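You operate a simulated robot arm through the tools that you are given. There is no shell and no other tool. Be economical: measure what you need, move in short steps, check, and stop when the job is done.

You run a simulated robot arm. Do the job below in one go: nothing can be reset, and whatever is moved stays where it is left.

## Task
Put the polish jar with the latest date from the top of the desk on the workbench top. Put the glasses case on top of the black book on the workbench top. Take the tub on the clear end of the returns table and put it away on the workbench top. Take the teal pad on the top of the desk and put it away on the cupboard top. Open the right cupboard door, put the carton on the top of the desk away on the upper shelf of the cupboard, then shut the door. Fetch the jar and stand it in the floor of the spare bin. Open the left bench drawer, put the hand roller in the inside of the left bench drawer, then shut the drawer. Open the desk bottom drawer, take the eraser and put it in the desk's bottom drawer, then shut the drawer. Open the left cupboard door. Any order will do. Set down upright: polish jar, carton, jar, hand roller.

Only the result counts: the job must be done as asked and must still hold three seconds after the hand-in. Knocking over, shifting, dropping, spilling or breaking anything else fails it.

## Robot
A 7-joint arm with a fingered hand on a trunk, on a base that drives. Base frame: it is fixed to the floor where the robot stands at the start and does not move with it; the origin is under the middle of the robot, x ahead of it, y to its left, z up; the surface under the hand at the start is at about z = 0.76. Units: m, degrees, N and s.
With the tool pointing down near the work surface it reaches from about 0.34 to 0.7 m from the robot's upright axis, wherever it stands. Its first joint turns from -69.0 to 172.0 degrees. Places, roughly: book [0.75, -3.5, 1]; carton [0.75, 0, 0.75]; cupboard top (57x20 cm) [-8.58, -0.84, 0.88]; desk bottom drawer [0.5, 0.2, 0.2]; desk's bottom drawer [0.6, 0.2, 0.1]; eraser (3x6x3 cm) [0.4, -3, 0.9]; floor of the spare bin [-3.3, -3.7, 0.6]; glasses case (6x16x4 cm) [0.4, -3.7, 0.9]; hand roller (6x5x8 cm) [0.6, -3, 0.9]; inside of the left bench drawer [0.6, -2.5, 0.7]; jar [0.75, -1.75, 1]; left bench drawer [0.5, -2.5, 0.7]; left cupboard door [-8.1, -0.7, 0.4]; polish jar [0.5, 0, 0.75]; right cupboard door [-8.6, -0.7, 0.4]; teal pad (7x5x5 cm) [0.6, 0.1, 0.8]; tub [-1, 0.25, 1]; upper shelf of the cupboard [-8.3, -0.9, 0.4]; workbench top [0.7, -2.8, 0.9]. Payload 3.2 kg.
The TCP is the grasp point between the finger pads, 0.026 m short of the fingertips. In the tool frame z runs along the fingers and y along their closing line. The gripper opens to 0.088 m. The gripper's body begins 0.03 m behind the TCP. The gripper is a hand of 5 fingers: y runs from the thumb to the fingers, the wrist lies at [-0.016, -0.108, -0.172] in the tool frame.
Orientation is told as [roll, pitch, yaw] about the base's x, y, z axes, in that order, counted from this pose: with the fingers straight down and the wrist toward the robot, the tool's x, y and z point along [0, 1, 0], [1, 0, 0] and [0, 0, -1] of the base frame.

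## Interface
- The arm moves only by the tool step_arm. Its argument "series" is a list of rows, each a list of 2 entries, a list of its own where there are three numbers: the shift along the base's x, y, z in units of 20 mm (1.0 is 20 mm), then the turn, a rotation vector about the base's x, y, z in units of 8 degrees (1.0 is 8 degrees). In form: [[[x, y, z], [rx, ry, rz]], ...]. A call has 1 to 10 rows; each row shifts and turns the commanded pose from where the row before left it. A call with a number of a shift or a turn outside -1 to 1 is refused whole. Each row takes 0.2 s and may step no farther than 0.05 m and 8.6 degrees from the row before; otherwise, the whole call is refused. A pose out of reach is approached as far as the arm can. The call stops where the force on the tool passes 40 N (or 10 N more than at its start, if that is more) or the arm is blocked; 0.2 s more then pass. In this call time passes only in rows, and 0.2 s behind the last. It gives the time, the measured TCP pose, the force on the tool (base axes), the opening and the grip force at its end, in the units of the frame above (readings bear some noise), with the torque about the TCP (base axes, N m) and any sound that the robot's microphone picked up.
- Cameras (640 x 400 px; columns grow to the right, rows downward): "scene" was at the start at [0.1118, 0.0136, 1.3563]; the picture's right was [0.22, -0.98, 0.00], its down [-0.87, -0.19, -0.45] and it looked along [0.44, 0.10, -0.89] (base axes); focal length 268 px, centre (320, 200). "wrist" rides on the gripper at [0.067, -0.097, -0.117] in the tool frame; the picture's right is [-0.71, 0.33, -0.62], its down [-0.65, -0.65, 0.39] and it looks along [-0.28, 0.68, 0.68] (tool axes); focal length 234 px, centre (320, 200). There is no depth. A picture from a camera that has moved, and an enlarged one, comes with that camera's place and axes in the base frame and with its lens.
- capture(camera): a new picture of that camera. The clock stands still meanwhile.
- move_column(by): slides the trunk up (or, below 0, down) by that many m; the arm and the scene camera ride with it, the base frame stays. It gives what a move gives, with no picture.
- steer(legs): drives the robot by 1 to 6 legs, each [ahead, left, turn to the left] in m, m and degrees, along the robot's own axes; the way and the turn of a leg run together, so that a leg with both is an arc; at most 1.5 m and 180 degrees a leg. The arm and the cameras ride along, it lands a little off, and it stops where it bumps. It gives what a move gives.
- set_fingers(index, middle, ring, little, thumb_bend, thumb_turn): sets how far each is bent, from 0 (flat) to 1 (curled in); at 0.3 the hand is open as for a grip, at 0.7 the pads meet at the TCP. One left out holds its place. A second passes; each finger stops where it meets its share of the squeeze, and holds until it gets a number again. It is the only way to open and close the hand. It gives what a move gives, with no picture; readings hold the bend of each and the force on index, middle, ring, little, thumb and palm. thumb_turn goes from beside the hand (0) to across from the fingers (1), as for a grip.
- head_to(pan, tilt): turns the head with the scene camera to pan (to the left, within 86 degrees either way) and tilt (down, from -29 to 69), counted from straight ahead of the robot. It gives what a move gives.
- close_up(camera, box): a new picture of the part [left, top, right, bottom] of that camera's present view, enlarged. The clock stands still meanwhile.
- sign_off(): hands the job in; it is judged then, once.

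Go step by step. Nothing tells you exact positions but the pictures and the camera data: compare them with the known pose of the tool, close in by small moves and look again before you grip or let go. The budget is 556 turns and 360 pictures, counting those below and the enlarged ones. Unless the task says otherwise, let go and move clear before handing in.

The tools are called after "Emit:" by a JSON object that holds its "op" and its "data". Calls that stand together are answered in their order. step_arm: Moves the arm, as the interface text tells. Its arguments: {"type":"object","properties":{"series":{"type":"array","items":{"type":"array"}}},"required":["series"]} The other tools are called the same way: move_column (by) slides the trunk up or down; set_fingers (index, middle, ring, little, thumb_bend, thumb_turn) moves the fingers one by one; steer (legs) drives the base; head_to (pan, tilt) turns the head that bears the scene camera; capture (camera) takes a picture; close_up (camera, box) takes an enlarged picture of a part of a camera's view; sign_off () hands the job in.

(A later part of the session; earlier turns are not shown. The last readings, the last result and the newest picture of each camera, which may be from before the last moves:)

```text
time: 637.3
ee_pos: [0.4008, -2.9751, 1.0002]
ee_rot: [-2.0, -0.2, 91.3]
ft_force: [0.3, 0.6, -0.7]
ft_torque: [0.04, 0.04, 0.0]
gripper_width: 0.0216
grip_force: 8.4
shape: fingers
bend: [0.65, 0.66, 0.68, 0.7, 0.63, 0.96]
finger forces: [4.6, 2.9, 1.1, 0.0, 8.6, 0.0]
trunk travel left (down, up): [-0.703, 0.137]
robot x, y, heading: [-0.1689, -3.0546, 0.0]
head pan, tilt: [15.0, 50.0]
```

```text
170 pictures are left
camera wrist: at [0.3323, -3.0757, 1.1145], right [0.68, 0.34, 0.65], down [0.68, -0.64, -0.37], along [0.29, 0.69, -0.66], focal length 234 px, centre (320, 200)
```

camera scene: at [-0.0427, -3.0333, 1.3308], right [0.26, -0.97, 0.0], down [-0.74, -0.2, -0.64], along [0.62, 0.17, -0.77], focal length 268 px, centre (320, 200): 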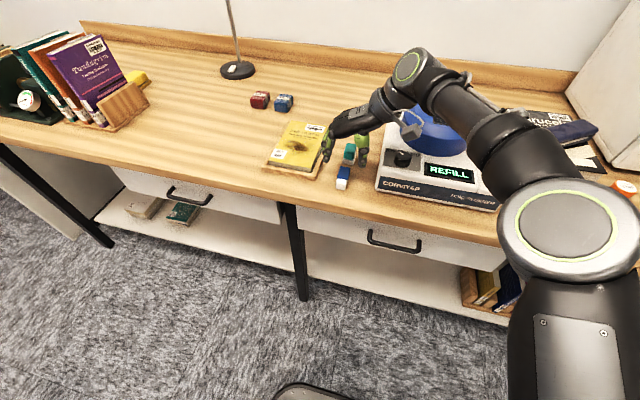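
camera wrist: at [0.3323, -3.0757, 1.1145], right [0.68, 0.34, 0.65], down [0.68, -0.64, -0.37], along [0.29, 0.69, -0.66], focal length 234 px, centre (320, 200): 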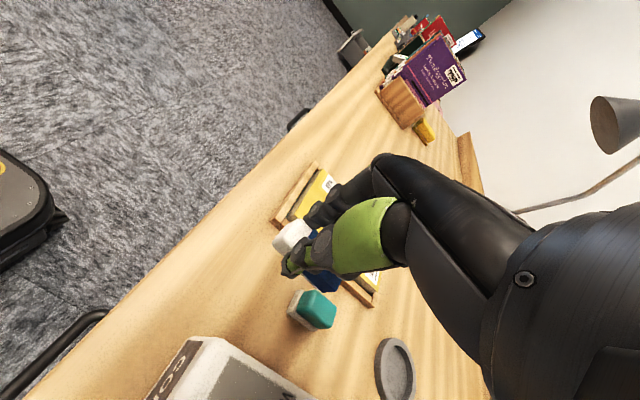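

Eraser held. Drive back to the desk's open drawer.

Emit:
{"op": "steer", "data": {"legs": [[-0.25, 0, 0], [0, 0, 90], [1.3, 0, 0], [1.2, 0, 0], [0, 0, -90]]}}

Emit:
{"op": "steer", "data": {"legs": [[-0.15, 0.65, 0]]}}

Emit:
{"op": "head_to", "data": {"pan": 10, "tilt": 55}}

Emit:
{"op": "capture", "data": {"camera": "scene"}}

Emit:
{"op": "capture", "data": {"camera": "wrist"}}

```text
time: 658.4
ee_pos: [0.1684, -0.4696, 1.001]
ee_rot: [-1.9, -0.2, 93.6]
ft_force: [-0.8, 0.3, 0.9]
ft_torque: [0.03, 0.01, 0.03]
gripper_width: 0.0219
grip_force: 8.4
shape: fingers
bend: [0.65, 0.66, 0.68, 0.7, 0.63, 0.96]
finger forces: [4.4, 2.6, 0.9, 0.0, 8.3, 0.1]
trunk travel left (down, up): [-0.703, 0.137]
robot x, y, heading: [-0.395, -0.5704, 2.3]
head pan, tilt: [15.0, 50.0]
```

```text
time: 662.1
ee_pos: [-0.0129, 0.178, 0.9992]
ee_rot: [-2.0, -0.2, 94.2]
ft_force: [0.0, 0.8, -0.6]
ft_torque: [0.01, -0.01, -0.03]
gripper_width: 0.0216
grip_force: 7.7
shape: fingers
bend: [0.65, 0.66, 0.68, 0.7, 0.63, 0.96]
finger forces: [4.5, 2.7, 0.8, 0.0, 8.3, 0.0]
trunk travel left (down, up): [-0.703, 0.137]
robot x, y, heading: [-0.5725, 0.0725, 2.9]
head pan, tilt: [15.0, 50.0]
```

```text
time: 662.7
ee_pos: [-0.0125, 0.1786, 1.0007]
ee_rot: [-2.0, -0.1, 94.2]
ft_force: [-0.7, 0.6, -0.6]
ft_torque: [0.02, -0.02, -0.03]
gripper_width: 0.0217
grip_force: 8.0
shape: fingers
bend: [0.65, 0.66, 0.68, 0.7, 0.63, 0.96]
finger forces: [4.5, 2.7, 0.8, 0.0, 8.3, 0.1]
trunk travel left (down, up): [-0.703, 0.137]
robot x, y, heading: [-0.5748, 0.0724, 2.8]
head pan, tilt: [10.0, 55.0]
```

```text
169 pictures are left
camera scene: at [-0.4545, 0.0899, 1.3683], right [0.22, -0.97, 0.0], down [-0.8, -0.18, -0.57], along [0.56, 0.13, -0.82], focal length 268 px, centre (320, 200)
```

scene: 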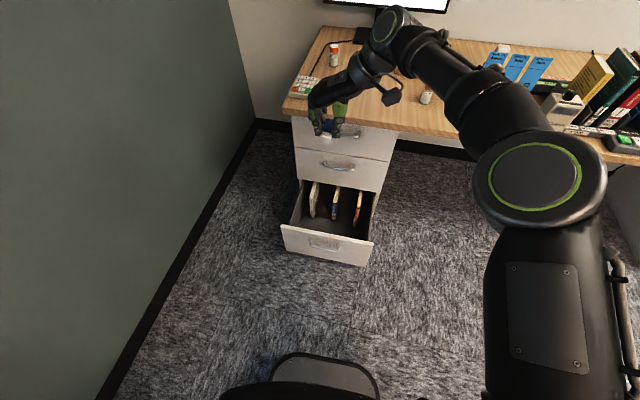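

```text
168 pictures are left
camera wrist: at [-0.0754, 0.0739, 1.1147], right [0.66, 0.38, 0.65], down [0.71, -0.6, -0.37], along [0.25, 0.7, -0.66], focal length 234 px, centre (320, 200)
```

wrist: 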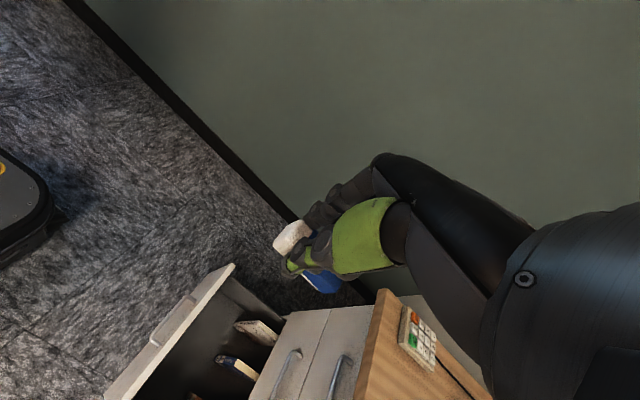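

The drawer has free floor in front of its books, around (0.20, 0.18). I move over it and lower in front of the desk.

Emit:
{"op": "steer", "data": {"legs": [[0.2, 0, -2.8]]}}

Emit:
{"op": "move_column", "data": {"by": -0.35}}

Emit:
{"op": "capture", "data": {"camera": "scene"}}

Emit:
{"op": "capture", "data": {"camera": "wrist"}}

```text
time: 664.3
ee_pos: [0.1885, 0.1532, 0.9999]
ee_rot: [-1.9, -0.2, 91.3]
ft_force: [0.0, 0.3, -1.3]
ft_torque: [-0.02, 0.03, -0.01]
gripper_width: 0.0216
grip_force: 8.0
shape: fingers
bend: [0.65, 0.66, 0.68, 0.7, 0.63, 0.96]
finger forces: [4.5, 2.7, 0.9, 0.1, 8.3, 0.0]
trunk travel left (down, up): [-0.703, 0.137]
robot x, y, heading: [-0.3748, 0.0794, -0.0]
head pan, tilt: [10.0, 55.0]
```

```text
time: 667.7
ee_pos: [0.1886, 0.1519, 0.6506]
ee_rot: [-2.1, -0.3, 91.2]
ft_force: [0.3, -0.1, -1.3]
ft_torque: [0.04, -0.02, -0.01]
gripper_width: 0.0217
grip_force: 7.6
shape: fingers
bend: [0.65, 0.66, 0.68, 0.7, 0.63, 0.96]
finger forces: [4.5, 2.7, 0.7, 0.0, 8.3, 0.0]
trunk travel left (down, up): [-0.353, 0.487]
robot x, y, heading: [-0.3771, 0.0774, -0.1]
head pan, tilt: [10.0, 55.0]
```

```text
167 pictures are left
camera scene: at [-0.2574, 0.088, 1.0183], right [0.17, -0.99, 0.0], down [-0.81, -0.14, -0.57], along [0.57, 0.1, -0.82], focal length 268 px, centre (320, 200)
```

scene: 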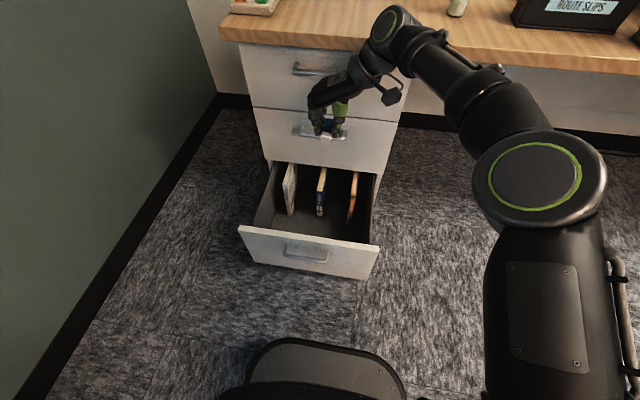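

```text
166 pictures are left
camera wrist: at [0.1204, 0.052, 0.7648], right [0.68, 0.34, 0.65], down [0.68, -0.64, -0.37], along [0.29, 0.69, -0.66], focal length 234 px, centre (320, 200)
```

wrist: 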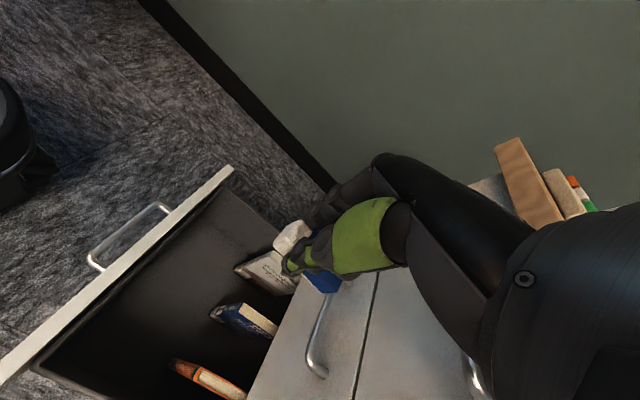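

Emit:
{"op": "move_column", "data": {"by": -0.33}}

Emit:
{"op": "step_arm", "data": {"series": [[[0, 0.2, -0.7], [0, 0, 0]], [[0, 0.2, -0.7], [0, 0, 0]], [[0, 0.2, -0.7], [0, 0, 0]]]}}

Emit:
{"op": "capture", "data": {"camera": "scene"}}

Emit:
{"op": "capture", "data": {"camera": "wrist"}}

```text
time: 671.0
ee_pos: [0.1886, 0.1528, 0.3209]
ee_rot: [-2.0, -0.2, 91.2]
ft_force: [1.0, 0.2, -0.1]
ft_torque: [0.03, 0.03, 0.01]
gripper_width: 0.0217
grip_force: 8.2
shape: fingers
bend: [0.65, 0.66, 0.68, 0.7, 0.63, 0.96]
finger forces: [4.4, 2.7, 0.8, 0.0, 8.3, 0.1]
trunk travel left (down, up): [-0.023, 0.817]
robot x, y, heading: [-0.3796, 0.0804, -0.1]
head pan, tilt: [10.0, 55.0]
```

```text
time: 671.8
ee_pos: [0.1874, 0.1645, 0.2783]
ee_rot: [-2.1, -0.1, 91.2]
ft_force: [-0.8, -0.4, -0.4]
ft_torque: [0.01, -0.02, 0.01]
gripper_width: 0.0216
grip_force: 7.9
shape: fingers
bend: [0.65, 0.66, 0.68, 0.7, 0.63, 0.96]
finger forces: [4.6, 2.8, 0.8, 0.0, 8.2, 0.1]
trunk travel left (down, up): [-0.023, 0.817]
robot x, y, heading: [-0.3783, 0.078, -0.1]
head pan, tilt: [10.0, 55.0]
```

```text
165 pictures are left
camera scene: at [-0.2574, 0.088, 0.6883], right [0.17, -0.99, 0.0], down [-0.81, -0.14, -0.57], along [0.57, 0.1, -0.82], focal length 268 px, centre (320, 200)
```

scene: 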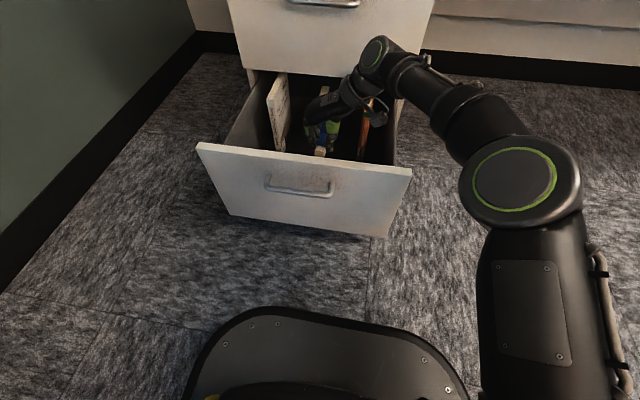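

```text
164 pictures are left
camera wrist: at [0.1196, 0.0637, 0.3925], right [0.68, 0.34, 0.65], down [0.68, -0.64, -0.37], along [0.29, 0.69, -0.66], focal length 234 px, centre (320, 200)
```

wrist: 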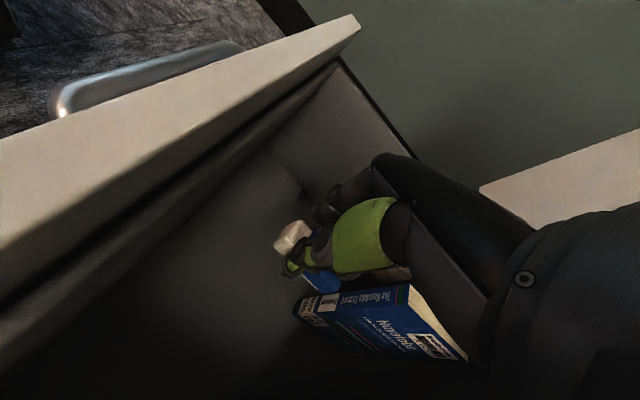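

Emit:
{"op": "close_up", "data": {"camera": "scene", "box": [190, 20, 430, 200]}}

```text
2.22 times, centred on (310, 110) of scene
camera zoom: at [-0.2574, 0.088, 0.6883], right [0.17, -0.99, 0.0], down [-0.81, -0.14, -0.57], along [0.57, 0.1, -0.82], focal length 595 px, centre (342, 400)
```

zoom: 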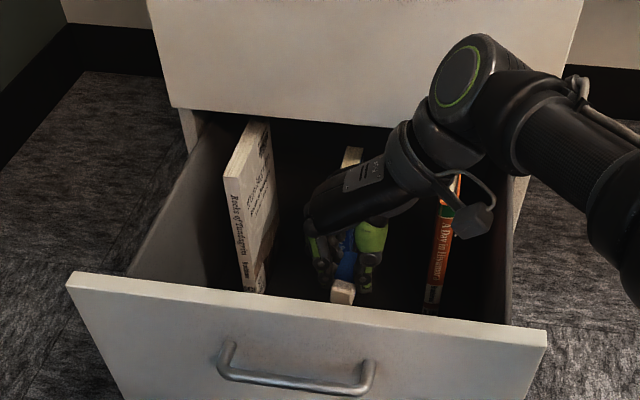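

Emit:
{"op": "step_arm", "data": {"series": [[[0, 0, -0.7], [0, 0, 0]], [[0, 0, -0.7], [0, 0, 0]], [[0, 0, -0.7], [0, 0, 0]], [[0, 0, -0.7], [0, 0, 0]]]}}

Emit:
{"op": "capture", "data": {"camera": "wrist"}}

Emit:
{"op": "close_up", "data": {"camera": "scene", "box": [190, 20, 430, 200]}}

```text
time: 672.8
ee_pos: [0.1869, 0.1644, 0.2227]
ee_rot: [-2.2, -0.1, 91.0]
ft_force: [-0.1, 0.4, -0.5]
ft_torque: [0.01, -0.03, 0.03]
gripper_width: 0.0216
grip_force: 8.1
shape: fingers
bend: [0.65, 0.67, 0.68, 0.7, 0.63, 0.96]
finger forces: [4.6, 2.8, 1.0, 0.0, 8.2, 0.1]
trunk travel left (down, up): [-0.023, 0.817]
robot x, y, heading: [-0.3818, 0.0744, -0.1]
head pan, tilt: [10.0, 55.0]
```

```text
162 pictures are left
camera wrist: at [0.1196, 0.0627, 0.337], right [0.68, 0.34, 0.65], down [0.68, -0.64, -0.37], along [0.29, 0.69, -0.66], focal length 234 px, centre (320, 200)
```

wrist: 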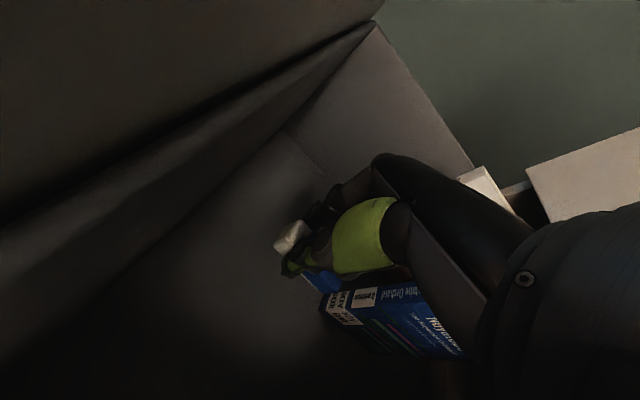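

```text
2.22 times, centred on (310, 110) of scene
camera zoom: at [-0.2574, 0.088, 0.6883], right [0.17, -0.99, 0.0], down [-0.81, -0.14, -0.57], along [0.57, 0.1, -0.82], focal length 595 px, centre (342, 400)
```

zoom: 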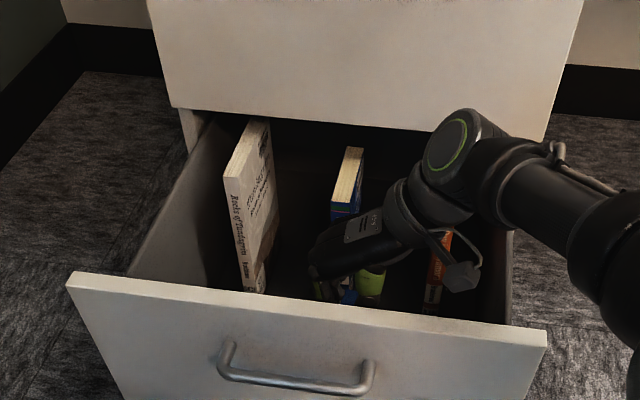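

Emit:
{"op": "step_arm", "data": {"series": [[[0, 0, -0.7], [0, 0, 0]], [[0, 0, -0.7], [0, 0, 0]], [[0, 0, -0.7], [0, 0, 0]]]}}

Emit:
{"op": "capture", "data": {"camera": "scene"}}

Emit:
{"op": "capture", "data": {"camera": "wrist"}}

```text
time: 673.6
ee_pos: [0.1889, 0.1641, 0.1793]
ee_rot: [-1.9, -0.2, 91.1]
ft_force: [-0.2, -0.5, -0.8]
ft_torque: [-0.01, -0.02, 0.0]
gripper_width: 0.0217
grip_force: 8.3
shape: fingers
bend: [0.65, 0.67, 0.68, 0.7, 0.63, 0.96]
finger forces: [4.5, 2.6, 0.9, 0.0, 8.2, 0.0]
trunk travel left (down, up): [-0.023, 0.817]
robot x, y, heading: [-0.3803, 0.0764, 0.1]
head pan, tilt: [10.0, 55.0]
```

```text
160 pictures are left
camera scene: at [-0.2574, 0.088, 0.6883], right [0.17, -0.99, 0.0], down [-0.81, -0.14, -0.57], along [0.57, 0.1, -0.82], focal length 268 px, centre (320, 200)
```

scene: 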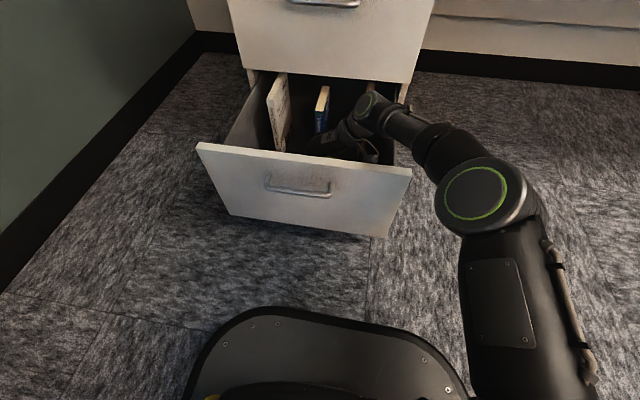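

```text
159 pictures are left
camera wrist: at [0.1208, 0.0631, 0.2942], right [0.68, 0.34, 0.65], down [0.68, -0.64, -0.37], along [0.29, 0.69, -0.66], focal length 234 px, centre (320, 200)
```

wrist: 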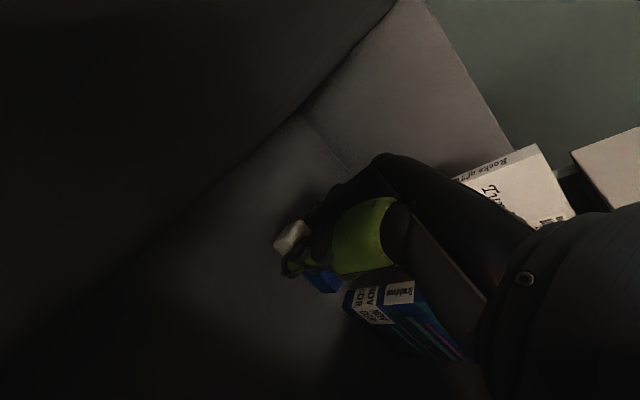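

Eraser is a few centimetres above the drawer floor. Release it and rise.

Emit:
{"op": "set_fingers", "data": {"index": 0.5, "middle": 0.5, "ring": 0.5, "little": 0.5, "thumb_bend": 0.5}}

Emit:
{"op": "step_arm", "data": {"series": [[[0, 0, 0.8], [0, 0, 0]], [[0, 0, 0.8], [0, 0, 0]], [[0, 0, 0.8], [0, 0, 0]], [[0, 0, 0.8], [0, 0, 0]], [[0, 0, 0.8], [0, 0, 0]], [[0, 0, 0.8], [0, 0, 0]]]}}

Emit:
{"op": "capture", "data": {"camera": "wrist"}}

```text
time: 674.6
ee_pos: [0.1881, 0.1641, 0.1801]
ee_rot: [-2.0, -0.2, 91.3]
ft_force: [-0.6, 0.3, 0.7]
ft_torque: [0.0, -0.01, 0.01]
gripper_width: 0.0451
grip_force: 0.0
shape: fingers
bend: [0.5, 0.5, 0.5, 0.5, 0.5, 0.97]
finger forces: [0.0, 0.0, 0.0, 0.1, 0.1, 0.0]
trunk travel left (down, up): [-0.023, 0.817]
robot x, y, heading: [-0.3809, 0.0765, -0.0]
head pan, tilt: [10.0, 55.0]
```

```text
time: 676.0
ee_pos: [0.1884, 0.1653, 0.2746]
ee_rot: [-1.9, -0.1, 91.0]
ft_force: [0.5, -0.4, -0.2]
ft_torque: [-0.04, -0.02, -0.01]
gripper_width: 0.0451
grip_force: 0.0
shape: fingers
bend: [0.5, 0.5, 0.5, 0.5, 0.5, 0.97]
finger forces: [0.0, 0.0, 0.0, 0.0, 0.0, 0.0]
trunk travel left (down, up): [-0.023, 0.817]
robot x, y, heading: [-0.3794, 0.076, -0.2]
head pan, tilt: [10.0, 55.0]
```

```text
158 pictures are left
camera wrist: at [0.121, 0.0638, 0.3903], right [0.68, 0.34, 0.65], down [0.68, -0.64, -0.37], along [0.29, 0.69, -0.66], focal length 234 px, centre (320, 200)
```

wrist: 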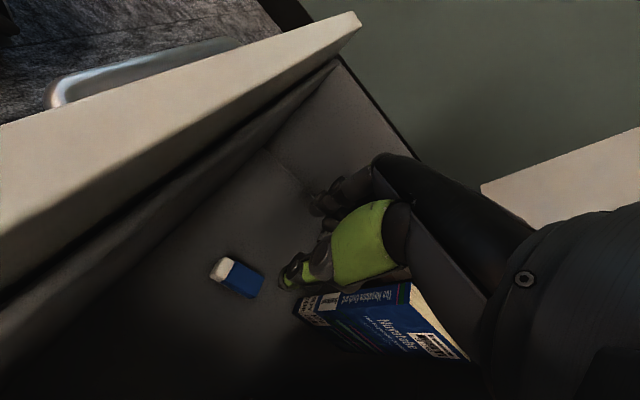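

Eraser lies in the drawer. Now rise, back off, and set the pushing pose.

Emit:
{"op": "move_column", "data": {"by": 0.4}}

Emit:
{"op": "steer", "data": {"legs": [[-0.25, 0, 0]]}}

Emit:
{"op": "step_arm", "data": {"series": [[[0, 0, 0.3], [0, 0, -1]], [[0, 0, 0.3], [0, 0, -1]], [[0, 0, 0.3], [0, 0, -1]], [[0, 0, 0.3], [0, 0, -1]], [[0, 0, 0.3], [0, 0, -1]], [[0, 0, 0.3], [0, 0, -1]], [[0, 0, 0], [0, 0, -1]], [[0, 0, 0], [0, 0, -1]], [[0, 0, 0], [0, 0, -1]], [[0, 0, 0], [0, 0, -1]]]}}

Emit:
{"op": "step_arm", "data": {"series": [[[0, 0, 0], [0, 0, -1]], [[0, 0, 0], [0, -0.95, -0.3]], [[0, 0, 0], [0, -0.95, 0]], [[0, 0, 0], [0, -0.95, 0]], [[0, 0, 0], [0, -0.95, 0]], [[0, 0, 0], [0, -0.95, 0]], [[0, 0, 0], [0, -0.95, 0]], [[0, 0, 0], [0, -0.95, 0]]]}}

Emit:
{"op": "set_fingers", "data": {"index": 0.8, "middle": 0.8, "ring": 0.8, "little": 0.8, "thumb_bend": 0.75}}

Emit:
{"op": "capture", "data": {"camera": "scene"}}

```text
time: 679.8
ee_pos: [0.1896, 0.1641, 0.6757]
ee_rot: [-2.0, -0.2, 91.3]
ft_force: [0.3, 0.0, 0.6]
ft_torque: [0.02, -0.02, 0.0]
gripper_width: 0.0453
grip_force: 0.0
shape: fingers
bend: [0.5, 0.5, 0.5, 0.5, 0.5, 0.97]
finger forces: [0.1, 0.0, 0.1, 0.1, 0.1, 0.1]
trunk travel left (down, up): [-0.423, 0.417]
robot x, y, heading: [-0.3786, 0.0768, -0.1]
head pan, tilt: [10.0, 55.0]
```

```text
time: 681.6
ee_pos: [-0.0648, 0.1632, 0.6763]
ee_rot: [-2.1, -0.3, 90.9]
ft_force: [-0.4, 0.2, 0.4]
ft_torque: [0.0, -0.02, 0.0]
gripper_width: 0.0456
grip_force: 0.0
shape: fingers
bend: [0.5, 0.5, 0.5, 0.5, 0.5, 0.97]
finger forces: [0.0, 0.1, 0.0, 0.0, 0.0, 0.1]
trunk travel left (down, up): [-0.423, 0.417]
robot x, y, heading: [-0.6321, 0.0758, -0.4]
head pan, tilt: [10.0, 55.0]
```

```text
time: 683.8
ee_pos: [-0.0553, 0.1485, 0.7238]
ee_rot: [1.0, -0.8, 8.7]
ft_force: [-0.1, -0.4, -0.8]
ft_torque: [-0.03, -0.02, -0.01]
gripper_width: 0.0452
grip_force: 0.0
shape: fingers
bend: [0.5, 0.5, 0.5, 0.5, 0.5, 0.97]
finger forces: [0.0, 0.0, 0.0, 0.0, 0.1, 0.1]
trunk travel left (down, up): [-0.423, 0.417]
robot x, y, heading: [-0.6295, 0.0791, -0.5]
head pan, tilt: [10.0, 55.0]
```

```text
time: 685.8
ee_pos: [-0.052, 0.1424, 0.7395]
ee_rot: [5.5, -54.1, -8.9]
ft_force: [0.9, 1.0, -0.3]
ft_torque: [0.02, 0.01, 0.0]
gripper_width: 0.0455
grip_force: 0.0
shape: fingers
bend: [0.5, 0.5, 0.5, 0.5, 0.5, 0.97]
finger forces: [0.0, 0.0, 0.0, 0.0, 0.1, 0.0]
trunk travel left (down, up): [-0.423, 0.417]
robot x, y, heading: [-0.6315, 0.0773, -0.8]
head pan, tilt: [10.0, 55.0]
stopped in row 8: the arm was blocked; the commanded pose is now the measured one
```

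```text
time: 686.8
ee_pos: [-0.0519, 0.1433, 0.7387]
ee_rot: [5.4, -54.1, -8.8]
ft_force: [0.6, -0.3, 0.0]
ft_torque: [0.02, -0.01, 0.01]
gripper_width: 0.0
grip_force: 0.2
shape: fingers
bend: [0.78, 0.8, 0.8, 0.8, 0.72, 0.97]
finger forces: [0.1, 0.1, 0.1, 0.0, 0.0, 0.1]
trunk travel left (down, up): [-0.423, 0.417]
robot x, y, heading: [-0.6332, 0.0775, -0.4]
head pan, tilt: [10.0, 55.0]
```

```text
157 pictures are left
camera scene: at [-0.5117, 0.0888, 1.0882], right [0.17, -0.99, 0.0], down [-0.81, -0.14, -0.57], along [0.57, 0.1, -0.82], focal length 268 px, centre (320, 200)
```

scene: 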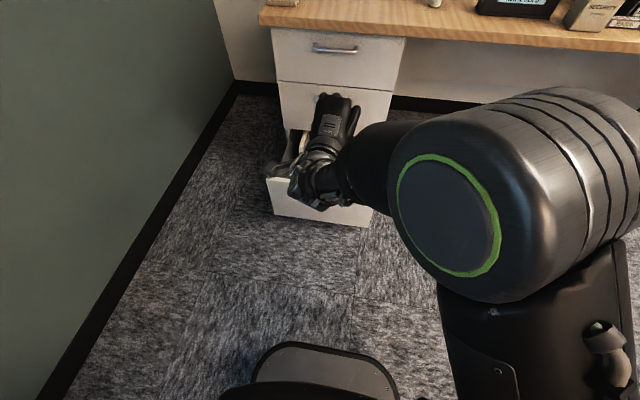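

Emit:
{"op": "move_column", "data": {"by": -0.4}}

Emit:
{"op": "step_arm", "data": {"series": [[[0, 0.2, -0.8], [0, 0, 0]], [[0, 0.2, -0.8], [0, 0, 0]], [[0, 0.2, -0.8], [0, 0, 0]], [[0, 0.2, -0.8], [0, 0, 0]]]}}

Emit:
{"op": "head_to", "data": {"pan": 5, "tilt": 40}}

Emit:
{"op": "capture", "data": {"camera": "scene"}}

```text
time: 690.7
ee_pos: [-0.0524, 0.145, 0.339]
ee_rot: [5.4, -54.1, -8.7]
ft_force: [0.0, 0.4, 0.0]
ft_torque: [0.02, 0.01, -0.01]
gripper_width: 0.0
grip_force: 0.1
shape: fingers
bend: [0.78, 0.8, 0.8, 0.8, 0.72, 0.97]
finger forces: [0.0, 0.1, 0.0, 0.0, 0.0, 0.0]
trunk travel left (down, up): [-0.023, 0.817]
robot x, y, heading: [-0.6327, 0.078, -0.3]
head pan, tilt: [10.0, 55.0]
```

```text
time: 691.7
ee_pos: [-0.0445, 0.1462, 0.2843]
ee_rot: [8.8, -53.8, -13.5]
ft_force: [-0.3, 0.9, -0.2]
ft_torque: [-0.01, 0.0, 0.04]
gripper_width: 0.0
grip_force: 0.1
shape: fingers
bend: [0.78, 0.8, 0.8, 0.8, 0.72, 0.97]
finger forces: [0.0, 0.0, 0.1, 0.1, 0.0, 0.0]
trunk travel left (down, up): [-0.023, 0.817]
robot x, y, heading: [-0.6351, 0.0753, -0.2]
head pan, tilt: [10.0, 55.0]
```

```text
time: 692.4
ee_pos: [-0.0438, 0.1443, 0.2808]
ee_rot: [8.2, -53.6, -13.0]
ft_force: [1.1, 0.5, -0.9]
ft_torque: [0.01, -0.01, -0.01]
gripper_width: 0.0
grip_force: 0.1
shape: fingers
bend: [0.78, 0.8, 0.8, 0.8, 0.72, 0.97]
finger forces: [0.0, 0.0, 0.0, 0.1, 0.0, 0.0]
trunk travel left (down, up): [-0.023, 0.817]
robot x, y, heading: [-0.6342, 0.0776, -0.4]
head pan, tilt: [5.0, 40.0]
```

```text
156 pictures are left
camera scene: at [-0.4981, 0.0837, 0.7089], right [0.08, -1.0, 0.0], down [-0.64, -0.05, -0.77], along [0.76, 0.06, -0.64], focal length 268 px, centre (320, 200)
```

scene: 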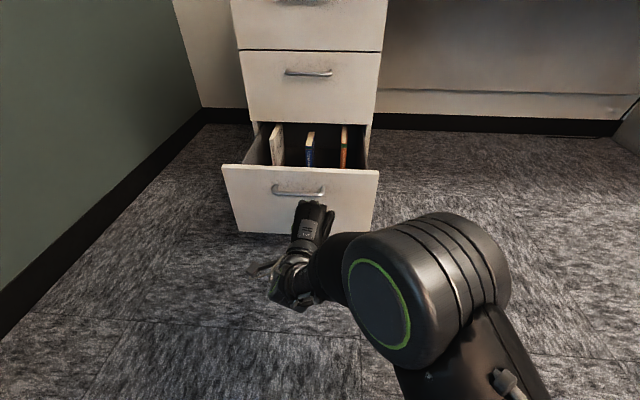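

Emit:
{"op": "steer", "data": {"legs": [[0.32, 0, 0]]}}

Emit:
{"op": "steer", "data": {"legs": [[0.1, 0, 0]]}}

Emit:
{"op": "capture", "data": {"camera": "scene"}}

```text
time: 694.6
ee_pos: [0.279, 0.1451, 0.2794]
ee_rot: [8.1, -53.3, -12.8]
ft_force: [0.4, -1.1, -0.6]
ft_torque: [0.01, 0.01, 0.01]
gripper_width: 0.0002
grip_force: 0.0
shape: fingers
bend: [0.79, 0.8, 0.8, 0.8, 0.67, 0.97]
finger forces: [0.0, 0.1, 0.0, 0.0, 0.1, 0.0]
trunk travel left (down, up): [-0.023, 0.817]
robot x, y, heading: [-0.307, 0.0751, -0.4]
head pan, tilt: [5.0, 40.0]
```

```text
time: 695.5
ee_pos: [0.3221, 0.1434, 0.2815]
ee_rot: [8.9, -53.7, -13.9]
ft_force: [-9.8, 0.3, 6.5]
ft_torque: [0.07, 0.12, 0.08]
gripper_width: 0.0085
grip_force: 14.8
shape: fingers
bend: [0.82, 0.8, 0.8, 0.8, 0.61, 0.97]
finger forces: [22.9, 1.8, 0.0, 0.1, 5.5, 0.1]
trunk travel left (down, up): [-0.023, 0.817]
robot x, y, heading: [-0.2657, 0.0752, -0.2]
head pan, tilt: [5.0, 40.0]
stopped in leg 1: the force on the tool passed its limit at 53 N (the readings are from after the stop); the commanded pose is now the measured one
```

```text
155 pictures are left
camera scene: at [-0.1319, 0.0814, 0.7091], right [0.08, -1.0, 0.0], down [-0.64, -0.05, -0.77], along [0.76, 0.06, -0.64], focal length 268 px, centre (320, 200)
```

scene: 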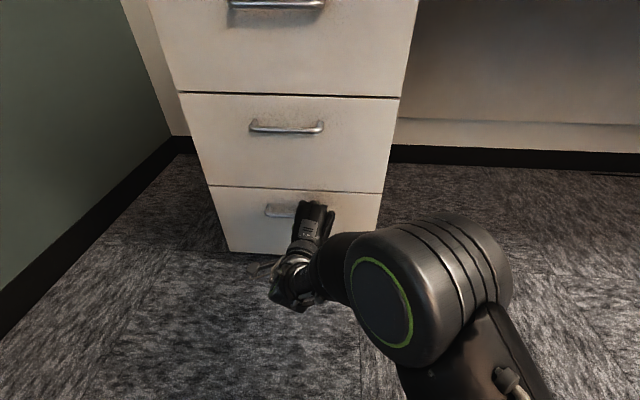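

Closed. Open the hand and back off, then check that the drawer stays shut.

Emit:
{"op": "set_fingers", "data": {"index": 0.4, "middle": 0.4, "ring": 0.4, "little": 0.4, "thumb_bend": 0.2}}

Emit:
{"op": "steer", "data": {"legs": [[-0.25, 0, 0]]}}

Emit:
{"op": "capture", "data": {"camera": "scene"}}

```text
time: 696.5
ee_pos: [0.3224, 0.1415, 0.2824]
ee_rot: [8.9, -53.6, -13.7]
ft_force: [-33.3, -8.5, 3.9]
ft_torque: [-0.03, 0.1, -0.26]
gripper_width: 0.0362
grip_force: 17.9
shape: fingers
bend: [0.82, 0.45, 0.77, 0.4, 0.21, 0.97]
finger forces: [11.7, 11.3, 12.8, 0.0, 0.0, 0.1]
trunk travel left (down, up): [-0.023, 0.817]
robot x, y, heading: [-0.2677, 0.0731, -0.3]
head pan, tilt: [5.0, 40.0]
```

```text
time: 698.4
ee_pos: [0.0699, 0.1439, 0.2809]
ee_rot: [8.8, -53.6, -14.1]
ft_force: [0.4, -0.1, -0.2]
ft_torque: [0.0, -0.02, -0.01]
gripper_width: 0.0835
grip_force: 0.0
shape: fingers
bend: [0.4, 0.4, 0.4, 0.4, 0.21, 0.97]
finger forces: [0.0, 0.0, 0.1, 0.0, 0.0, 0.1]
trunk travel left (down, up): [-0.023, 0.817]
robot x, y, heading: [-0.5186, 0.0729, -0.6]
head pan, tilt: [5.0, 40.0]
```

```text
154 pictures are left
camera scene: at [-0.3843, 0.0829, 0.7089], right [0.08, -1.0, 0.0], down [-0.64, -0.05, -0.77], along [0.76, 0.06, -0.64], focal length 268 px, centre (320, 200)
```

scene: 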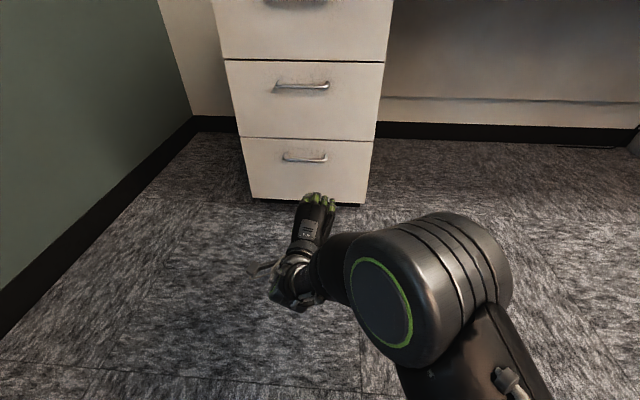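

Drawer shut. Now to the 11 OCT polish jar: raise and restore the downward hand.

Emit:
{"op": "move_column", "data": {"by": 0.4}}

Emit:
{"op": "move_column", "data": {"by": 0.35}}

Emit:
{"op": "step_arm", "data": {"series": [[[0, 0, 0], [0, 0.95, 0]], [[0, 0, 0], [0, 0.95, 0]], [[0, 0, 0], [0, 0.95, 0]], [[0, 0, 0], [0, 0.95, 0]], [[0, 0, 0], [0, 0.95, 0]], [[0, 0, 0], [0, 0.95, 0]], [[0, 0, 0], [0, 0.95, 0]]]}}

Emit:
{"op": "head_to", "data": {"pan": 15, "tilt": 45}}

Emit:
{"op": "capture", "data": {"camera": "scene"}}

```text
time: 702.2
ee_pos: [0.0711, 0.1441, 0.6808]
ee_rot: [8.8, -53.6, -14.0]
ft_force: [0.2, 0.3, -0.3]
ft_torque: [-0.02, 0.01, -0.03]
gripper_width: 0.0837
grip_force: 0.0
shape: fingers
bend: [0.4, 0.4, 0.4, 0.4, 0.21, 0.97]
finger forces: [0.1, 0.0, 0.0, 0.0, 0.0, 0.0]
trunk travel left (down, up): [-0.423, 0.417]
robot x, y, heading: [-0.5211, 0.0769, -0.8]
head pan, tilt: [5.0, 40.0]
```

```text
time: 705.6
ee_pos: [0.0704, 0.142, 1.0309]
ee_rot: [8.8, -53.6, -14.0]
ft_force: [-0.4, -0.6, 0.6]
ft_torque: [-0.03, 0.01, 0.0]
gripper_width: 0.0838
grip_force: 0.0
shape: fingers
bend: [0.4, 0.4, 0.4, 0.4, 0.21, 0.97]
finger forces: [0.0, 0.1, 0.0, 0.0, 0.0, 0.1]
trunk travel left (down, up): [-0.773, 0.067]
robot x, y, heading: [-0.5181, 0.0774, -0.6]
head pan, tilt: [5.0, 40.0]
```

```text
time: 707.2
ee_pos: [0.0714, 0.1419, 1.0311]
ee_rot: [-2.2, -1.1, -8.2]
ft_force: [0.3, -0.1, 0.2]
ft_torque: [-0.01, 0.0, 0.04]
gripper_width: 0.0839
grip_force: 0.1
shape: fingers
bend: [0.4, 0.4, 0.4, 0.4, 0.21, 0.97]
finger forces: [0.0, 0.0, 0.0, 0.1, 0.1, 0.0]
trunk travel left (down, up): [-0.773, 0.067]
robot x, y, heading: [-0.5202, 0.0779, -0.6]
head pan, tilt: [5.0, 40.0]
```

```text
time: 708.0
ee_pos: [0.07, 0.1428, 1.0315]
ee_rot: [-2.3, -1.3, -8.3]
ft_force: [0.2, -0.3, 0.1]
ft_torque: [0.03, -0.02, 0.0]
gripper_width: 0.0838
grip_force: 0.0
shape: fingers
bend: [0.4, 0.4, 0.4, 0.4, 0.21, 0.97]
finger forces: [0.0, 0.1, 0.1, 0.0, 0.1, 0.1]
trunk travel left (down, up): [-0.773, 0.067]
robot x, y, heading: [-0.5193, 0.0751, -0.7]
head pan, tilt: [15.0, 45.0]
```

```text
153 pictures are left
camera scene: at [-0.3903, 0.0966, 1.4517], right [0.25, -0.97, 0.0], down [-0.68, -0.18, -0.71], along [0.69, 0.18, -0.71], focal length 268 px, centre (320, 200)
```

scene: 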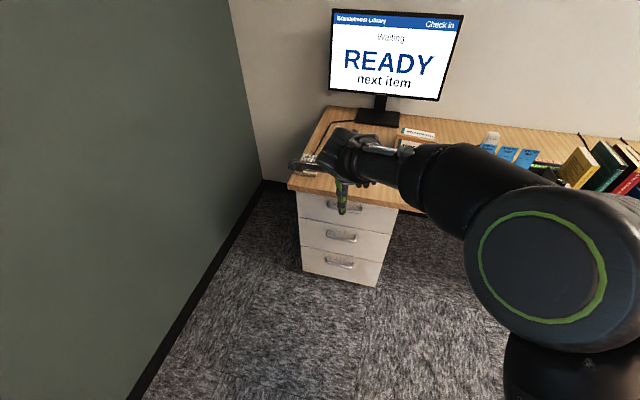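

The jar should be at about (0.67, 0.29). Drive in and bring the hand over it.

Emit:
{"op": "steer", "data": {"legs": [[0.48, 0.05, 0.6]]}}

Emit:
{"op": "step_arm", "data": {"series": [[[0.5, 0.7, 0], [0, 0, 0.2]], [[0.5, 0.7, 0], [0, 0, 0.2]], [[0.5, 0.7, 0], [0, 0, 0.2]], [[0.5, 0.7, 0], [0, 0, 0.2]], [[0.5, 0.7, 0], [0, 0, 0.2]]]}}

Emit:
{"op": "capture", "data": {"camera": "wrist"}}

Emit:
{"op": "head_to", "data": {"pan": 20, "tilt": 50}}

Emit:
{"op": "capture", "data": {"camera": "scene"}}

```text
time: 710.8
ee_pos: [0.553, 0.1962, 1.0309]
ee_rot: [-2.3, -1.2, -7.8]
ft_force: [0.1, -0.2, -0.5]
ft_torque: [-0.02, -0.01, -0.03]
gripper_width: 0.0839
grip_force: 0.1
shape: fingers
bend: [0.4, 0.4, 0.4, 0.4, 0.21, 0.97]
finger forces: [0.1, 0.0, 0.0, 0.0, 0.0, 0.1]
trunk travel left (down, up): [-0.773, 0.067]
robot x, y, heading: [-0.0386, 0.122, 0.0]
head pan, tilt: [15.0, 45.0]
```

```text
time: 712.0
ee_pos: [0.6041, 0.2668, 1.0311]
ee_rot: [-2.3, -1.2, 0.3]
ft_force: [-0.3, -0.4, -0.5]
ft_torque: [0.02, 0.04, 0.0]
gripper_width: 0.0836
grip_force: 0.1
shape: fingers
bend: [0.4, 0.4, 0.4, 0.4, 0.21, 0.97]
finger forces: [0.1, 0.1, 0.0, 0.1, 0.0, 0.0]
trunk travel left (down, up): [-0.773, 0.067]
robot x, y, heading: [-0.0388, 0.1294, -0.0]
head pan, tilt: [15.0, 45.0]
```

```text
152 pictures are left
camera wrist: at [0.5053, 0.3355, 1.1429], right [0.32, -0.68, 0.66], down [-0.64, -0.67, -0.38], along [0.7, -0.3, -0.65], focal length 234 px, centre (320, 200)
```

wrist: 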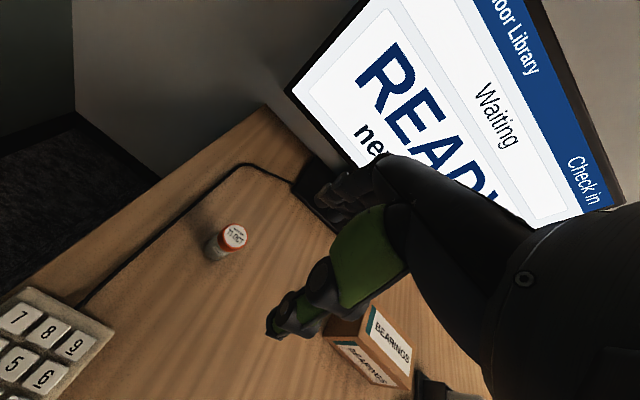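

```text
time: 712.7
ee_pos: [0.6046, 0.2654, 1.0318]
ee_rot: [-2.3, -1.2, 0.3]
ft_force: [-0.1, 0.2, -0.2]
ft_torque: [-0.02, 0.0, -0.01]
gripper_width: 0.0839
grip_force: 0.1
shape: fingers
bend: [0.4, 0.4, 0.4, 0.4, 0.21, 0.97]
finger forces: [0.0, 0.0, 0.1, 0.0, 0.0, 0.0]
trunk travel left (down, up): [-0.773, 0.067]
robot x, y, heading: [-0.0361, 0.1259, -0.1]
head pan, tilt: [20.0, 50.0]
```

```text
151 pictures are left
camera scene: at [0.0869, 0.1513, 1.4448], right [0.34, -0.94, 0.0], down [-0.72, -0.26, -0.64], along [0.6, 0.22, -0.77], focal length 268 px, centre (320, 200)
```

scene: 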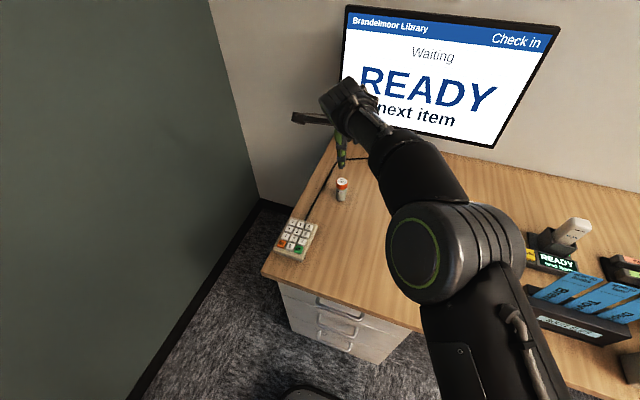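

Emit:
{"op": "step_arm", "data": {"series": [[[0.7, 0.25, -0.3], [0.28, 0.1, 0]], [[0.7, 0.25, -0.3], [0, 0.05, 0]], [[0.7, 0.25, -0.3], [0, 0, 0]], [[0.7, 0.2, -0.3], [0, 0, 0]]]}}

Emit:
{"op": "move_column", "data": {"by": -0.1}}

Emit:
{"op": "capture", "data": {"camera": "wrist"}}

```text
time: 713.7
ee_pos: [0.6103, 0.2683, 1.0288]
ee_rot: [-1.2, -0.7, 0.3]
ft_force: [-0.4, 0.2, -0.5]
ft_torque: [0.0, 0.01, -0.03]
gripper_width: 0.0837
grip_force: 0.1
shape: fingers
bend: [0.4, 0.4, 0.4, 0.4, 0.21, 0.97]
finger forces: [0.0, 0.0, 0.1, 0.0, 0.0, 0.1]
out of reach, approached as far as the arm can: row 1, 2, 3, 4
trunk travel left (down, up): [-0.773, 0.067]
robot x, y, heading: [-0.0367, 0.1227, -0.2]
head pan, tilt: [20.0, 50.0]
```

```text
time: 715.0
ee_pos: [0.6109, 0.2683, 0.9284]
ee_rot: [-1.3, -0.9, 0.2]
ft_force: [-0.2, 0.3, 0.2]
ft_torque: [0.01, -0.01, -0.01]
gripper_width: 0.0838
grip_force: 0.1
shape: fingers
bend: [0.4, 0.4, 0.4, 0.4, 0.21, 0.97]
finger forces: [0.0, 0.0, 0.1, 0.0, 0.0, 0.0]
trunk travel left (down, up): [-0.673, 0.167]
robot x, y, heading: [-0.0386, 0.1228, 0.2]
head pan, tilt: [20.0, 50.0]
```

```text
150 pictures are left
camera wrist: at [0.5121, 0.3352, 1.0426], right [0.32, -0.69, 0.64], down [-0.65, -0.66, -0.38], along [0.69, -0.29, -0.66], focal length 234 px, centre (320, 200)
```

wrist: 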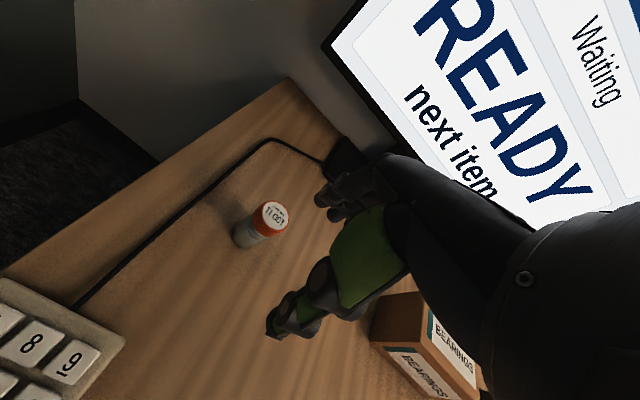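

Emit:
{"op": "steer", "data": {"legs": [[0.05, 0.018, 0]]}}

Emit:
{"op": "capture", "data": {"camera": "wrist"}}

```text
time: 716.0
ee_pos: [0.6607, 0.2859, 0.9277]
ee_rot: [-1.2, -0.8, 0.2]
ft_force: [0.5, 0.4, -0.4]
ft_torque: [-0.03, -0.01, 0.02]
gripper_width: 0.0836
grip_force: 0.2
shape: fingers
bend: [0.4, 0.4, 0.4, 0.4, 0.21, 0.97]
finger forces: [0.0, 0.1, 0.0, 0.0, 0.1, 0.0]
trunk travel left (down, up): [-0.673, 0.167]
robot x, y, heading: [0.0141, 0.1423, -0.1]
head pan, tilt: [20.0, 50.0]
```

```text
149 pictures are left
camera wrist: at [0.5621, 0.3533, 1.042], right [0.33, -0.69, 0.64], down [-0.65, -0.66, -0.38], along [0.69, -0.29, -0.66], focal length 234 px, centre (320, 200)
```

wrist: 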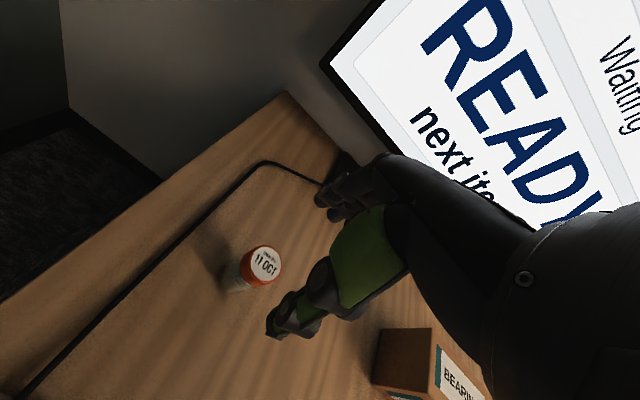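

Emit:
{"op": "move_column", "data": {"by": -0.08}}

Emit:
{"op": "capture", "data": {"camera": "scene"}}

Emit:
{"op": "capture", "data": {"camera": "wrist"}}

```text
time: 717.1
ee_pos: [0.6604, 0.2859, 0.848]
ee_rot: [-1.2, -0.9, 0.1]
ft_force: [0.9, 0.0, -0.1]
ft_torque: [0.02, 0.0, -0.02]
gripper_width: 0.0837
grip_force: 0.1
shape: fingers
bend: [0.4, 0.4, 0.4, 0.4, 0.21, 0.97]
finger forces: [0.1, 0.0, 0.0, 0.0, 0.0, 0.0]
trunk travel left (down, up): [-0.593, 0.247]
robot x, y, heading: [0.0146, 0.1432, -0.1]
head pan, tilt: [20.0, 50.0]
```

```text
148 pictures are left
camera scene: at [0.1358, 0.1689, 1.2648], right [0.34, -0.94, 0.0], down [-0.72, -0.26, -0.64], along [0.6, 0.22, -0.77], focal length 268 px, centre (320, 200)
```

scene: 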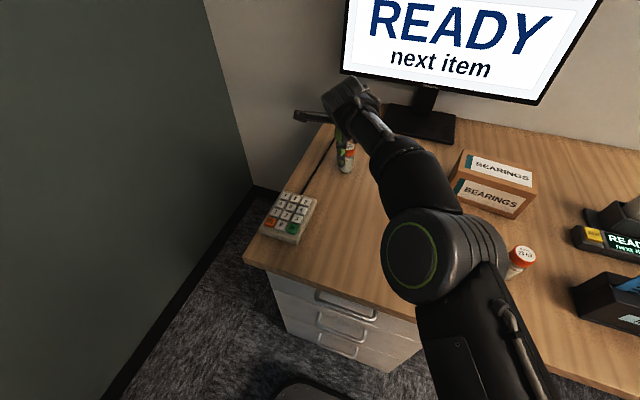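

```text
147 pictures are left
camera wrist: at [0.5611, 0.3529, 0.9627], right [0.32, -0.69, 0.64], down [-0.65, -0.66, -0.38], along [0.69, -0.29, -0.66], focal length 234 px, centre (320, 200)
```

wrist: 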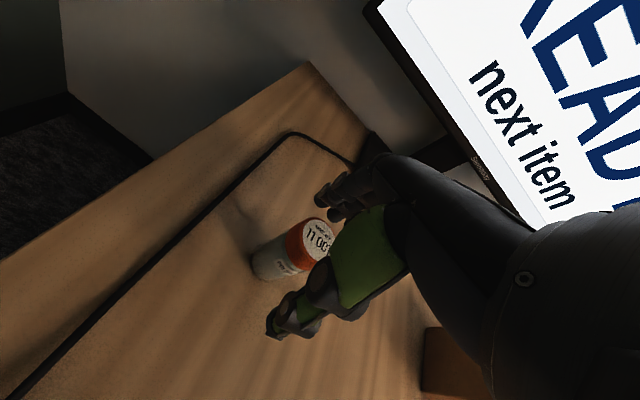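

Emit:
{"op": "move_column", "data": {"by": -0.043}}

Emit:
{"op": "set_fingers", "data": {"index": 0.7, "middle": 0.7, "ring": 0.7, "little": 0.7, "thumb_bend": 0.7}}

Emit:
{"op": "capture", "data": {"camera": "wrist"}}

```text
time: 718.0
ee_pos: [0.6597, 0.2853, 0.8054]
ee_rot: [-1.3, -0.9, 0.2]
ft_force: [0.3, 0.1, 0.7]
ft_torque: [0.03, -0.02, -0.03]
gripper_width: 0.0838
grip_force: 0.0
shape: fingers
bend: [0.4, 0.4, 0.4, 0.4, 0.21, 0.97]
finger forces: [0.0, 0.0, 0.0, 0.1, 0.1, 0.0]
trunk travel left (down, up): [-0.55, 0.29]
robot x, y, heading: [0.0122, 0.1461, 0.1]
head pan, tilt: [20.0, 50.0]
```

```text
time: 719.0
ee_pos: [0.6587, 0.2859, 0.8058]
ee_rot: [-1.2, -0.9, 0.2]
ft_force: [-0.2, -0.5, 1.6]
ft_torque: [-0.03, -0.03, 0.0]
gripper_width: 0.0343
grip_force: 17.3
shape: fingers
bend: [0.62, 0.65, 0.7, 0.7, 0.55, 0.96]
finger forces: [11.3, 5.2, 0.1, 0.0, 18.1, 0.1]
trunk travel left (down, up): [-0.55, 0.29]
robot x, y, heading: [0.0147, 0.141, 0.2]
head pan, tilt: [20.0, 50.0]
```

```text
146 pictures are left
camera wrist: at [0.5609, 0.3528, 0.92], right [0.32, -0.69, 0.64], down [-0.65, -0.66, -0.39], along [0.69, -0.29, -0.66], focal length 234 px, centre (320, 200)
```

wrist: 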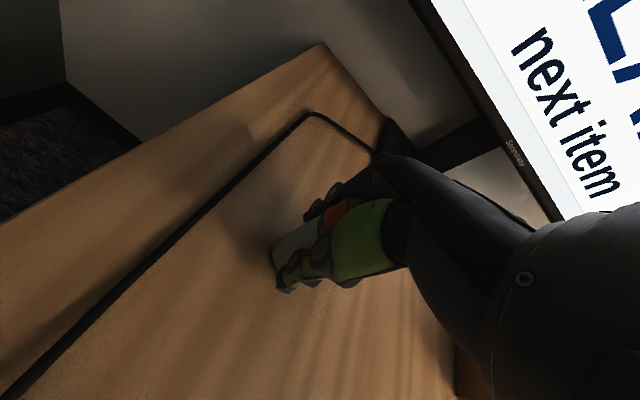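

Gripped. Lift by the trunk and check.

Emit:
{"op": "move_column", "data": {"by": 0.25}}

Emit:
{"op": "capture", "data": {"camera": "wrist"}}

```text
time: 721.6
ee_pos: [0.6604, 0.2854, 1.0551]
ee_rot: [-1.1, -0.9, 0.2]
ft_force: [0.2, 1.1, -0.8]
ft_torque: [0.0, -0.02, -0.02]
gripper_width: 0.0343
grip_force: 16.7
shape: fingers
bend: [0.62, 0.64, 0.7, 0.7, 0.55, 0.96]
finger forces: [11.4, 4.9, 0.0, 0.0, 17.5, 0.0]
trunk travel left (down, up): [-0.8, 0.04]
robot x, y, heading: [0.0148, 0.1426, 0.2]
head pan, tilt: [20.0, 50.0]
```

```text
145 pictures are left
camera wrist: at [0.5615, 0.353, 1.1693], right [0.33, -0.69, 0.64], down [-0.65, -0.66, -0.38], along [0.69, -0.29, -0.66], focal length 234 px, centre (320, 200)
```

wrist: 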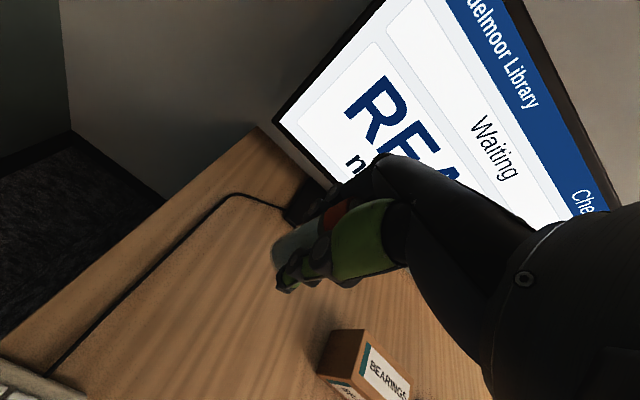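

Jar held. Drive to the workbench.

Emit:
{"op": "steer", "data": {"legs": [[-0.42, 0, 0], [0, 0, -90], [1.43, 0, 0], [1.42, 0, 0], [0, 0, 90]]}}

Emit:
{"op": "head_to", "data": {"pan": 15, "tilt": 50}}

Emit:
{"op": "capture", "data": {"camera": "scene"}}

Emit:
{"op": "capture", "data": {"camera": "wrist"}}

```text
time: 745.0
ee_pos: [0.2483, -2.5399, 1.0549]
ee_rot: [-1.3, -0.8, -1.1]
ft_force: [-0.6, -0.5, -1.0]
ft_torque: [0.02, -0.02, 0.02]
gripper_width: 0.0329
grip_force: 16.0
shape: fingers
bend: [0.62, 0.65, 0.7, 0.7, 0.56, 0.96]
finger forces: [11.2, 4.3, 0.1, 0.0, 16.1, 0.0]
trunk travel left (down, up): [-0.8, 0.04]
robot x, y, heading: [-0.4032, -2.6691, -1.4]
head pan, tilt: [20.0, 50.0]
```

```text
time: 745.6
ee_pos: [0.2484, -2.5396, 1.0558]
ee_rot: [-1.2, -0.9, -1.1]
ft_force: [0.7, -0.5, -0.6]
ft_torque: [0.03, 0.04, -0.03]
gripper_width: 0.0332
grip_force: 16.2
shape: fingers
bend: [0.62, 0.65, 0.7, 0.7, 0.56, 0.96]
finger forces: [11.2, 4.3, 0.0, 0.1, 16.0, 0.0]
trunk travel left (down, up): [-0.8, 0.04]
robot x, y, heading: [-0.3998, -2.6668, -1.1]
head pan, tilt: [15.0, 50.0]
```

```text
144 pictures are left
camera scene: at [-0.2767, -2.6513, 1.4717], right [0.24, -0.97, 0.0], down [-0.74, -0.18, -0.64], along [0.62, 0.15, -0.77], focal length 268 px, centre (320, 200)
```

scene: 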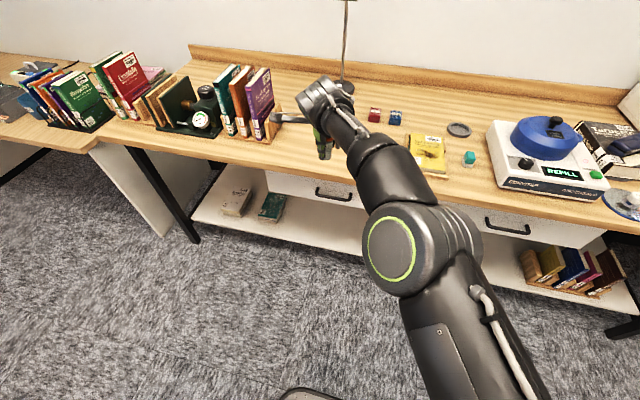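

```text
143 pictures are left
camera wrist: at [0.1507, -2.4706, 1.1694], right [0.31, -0.7, 0.64], down [-0.66, -0.65, -0.38], along [0.68, -0.31, -0.66], focal length 234 px, centre (320, 200)
```

wrist: 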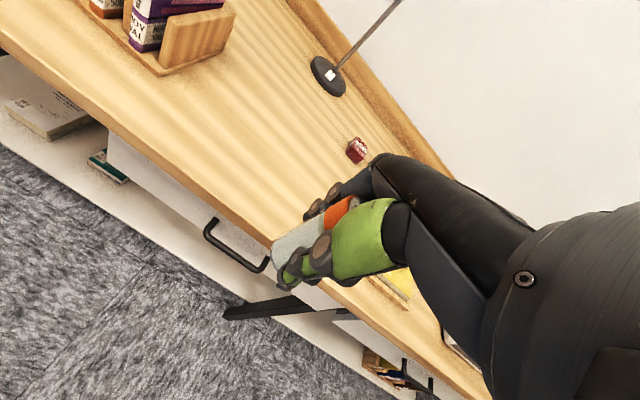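

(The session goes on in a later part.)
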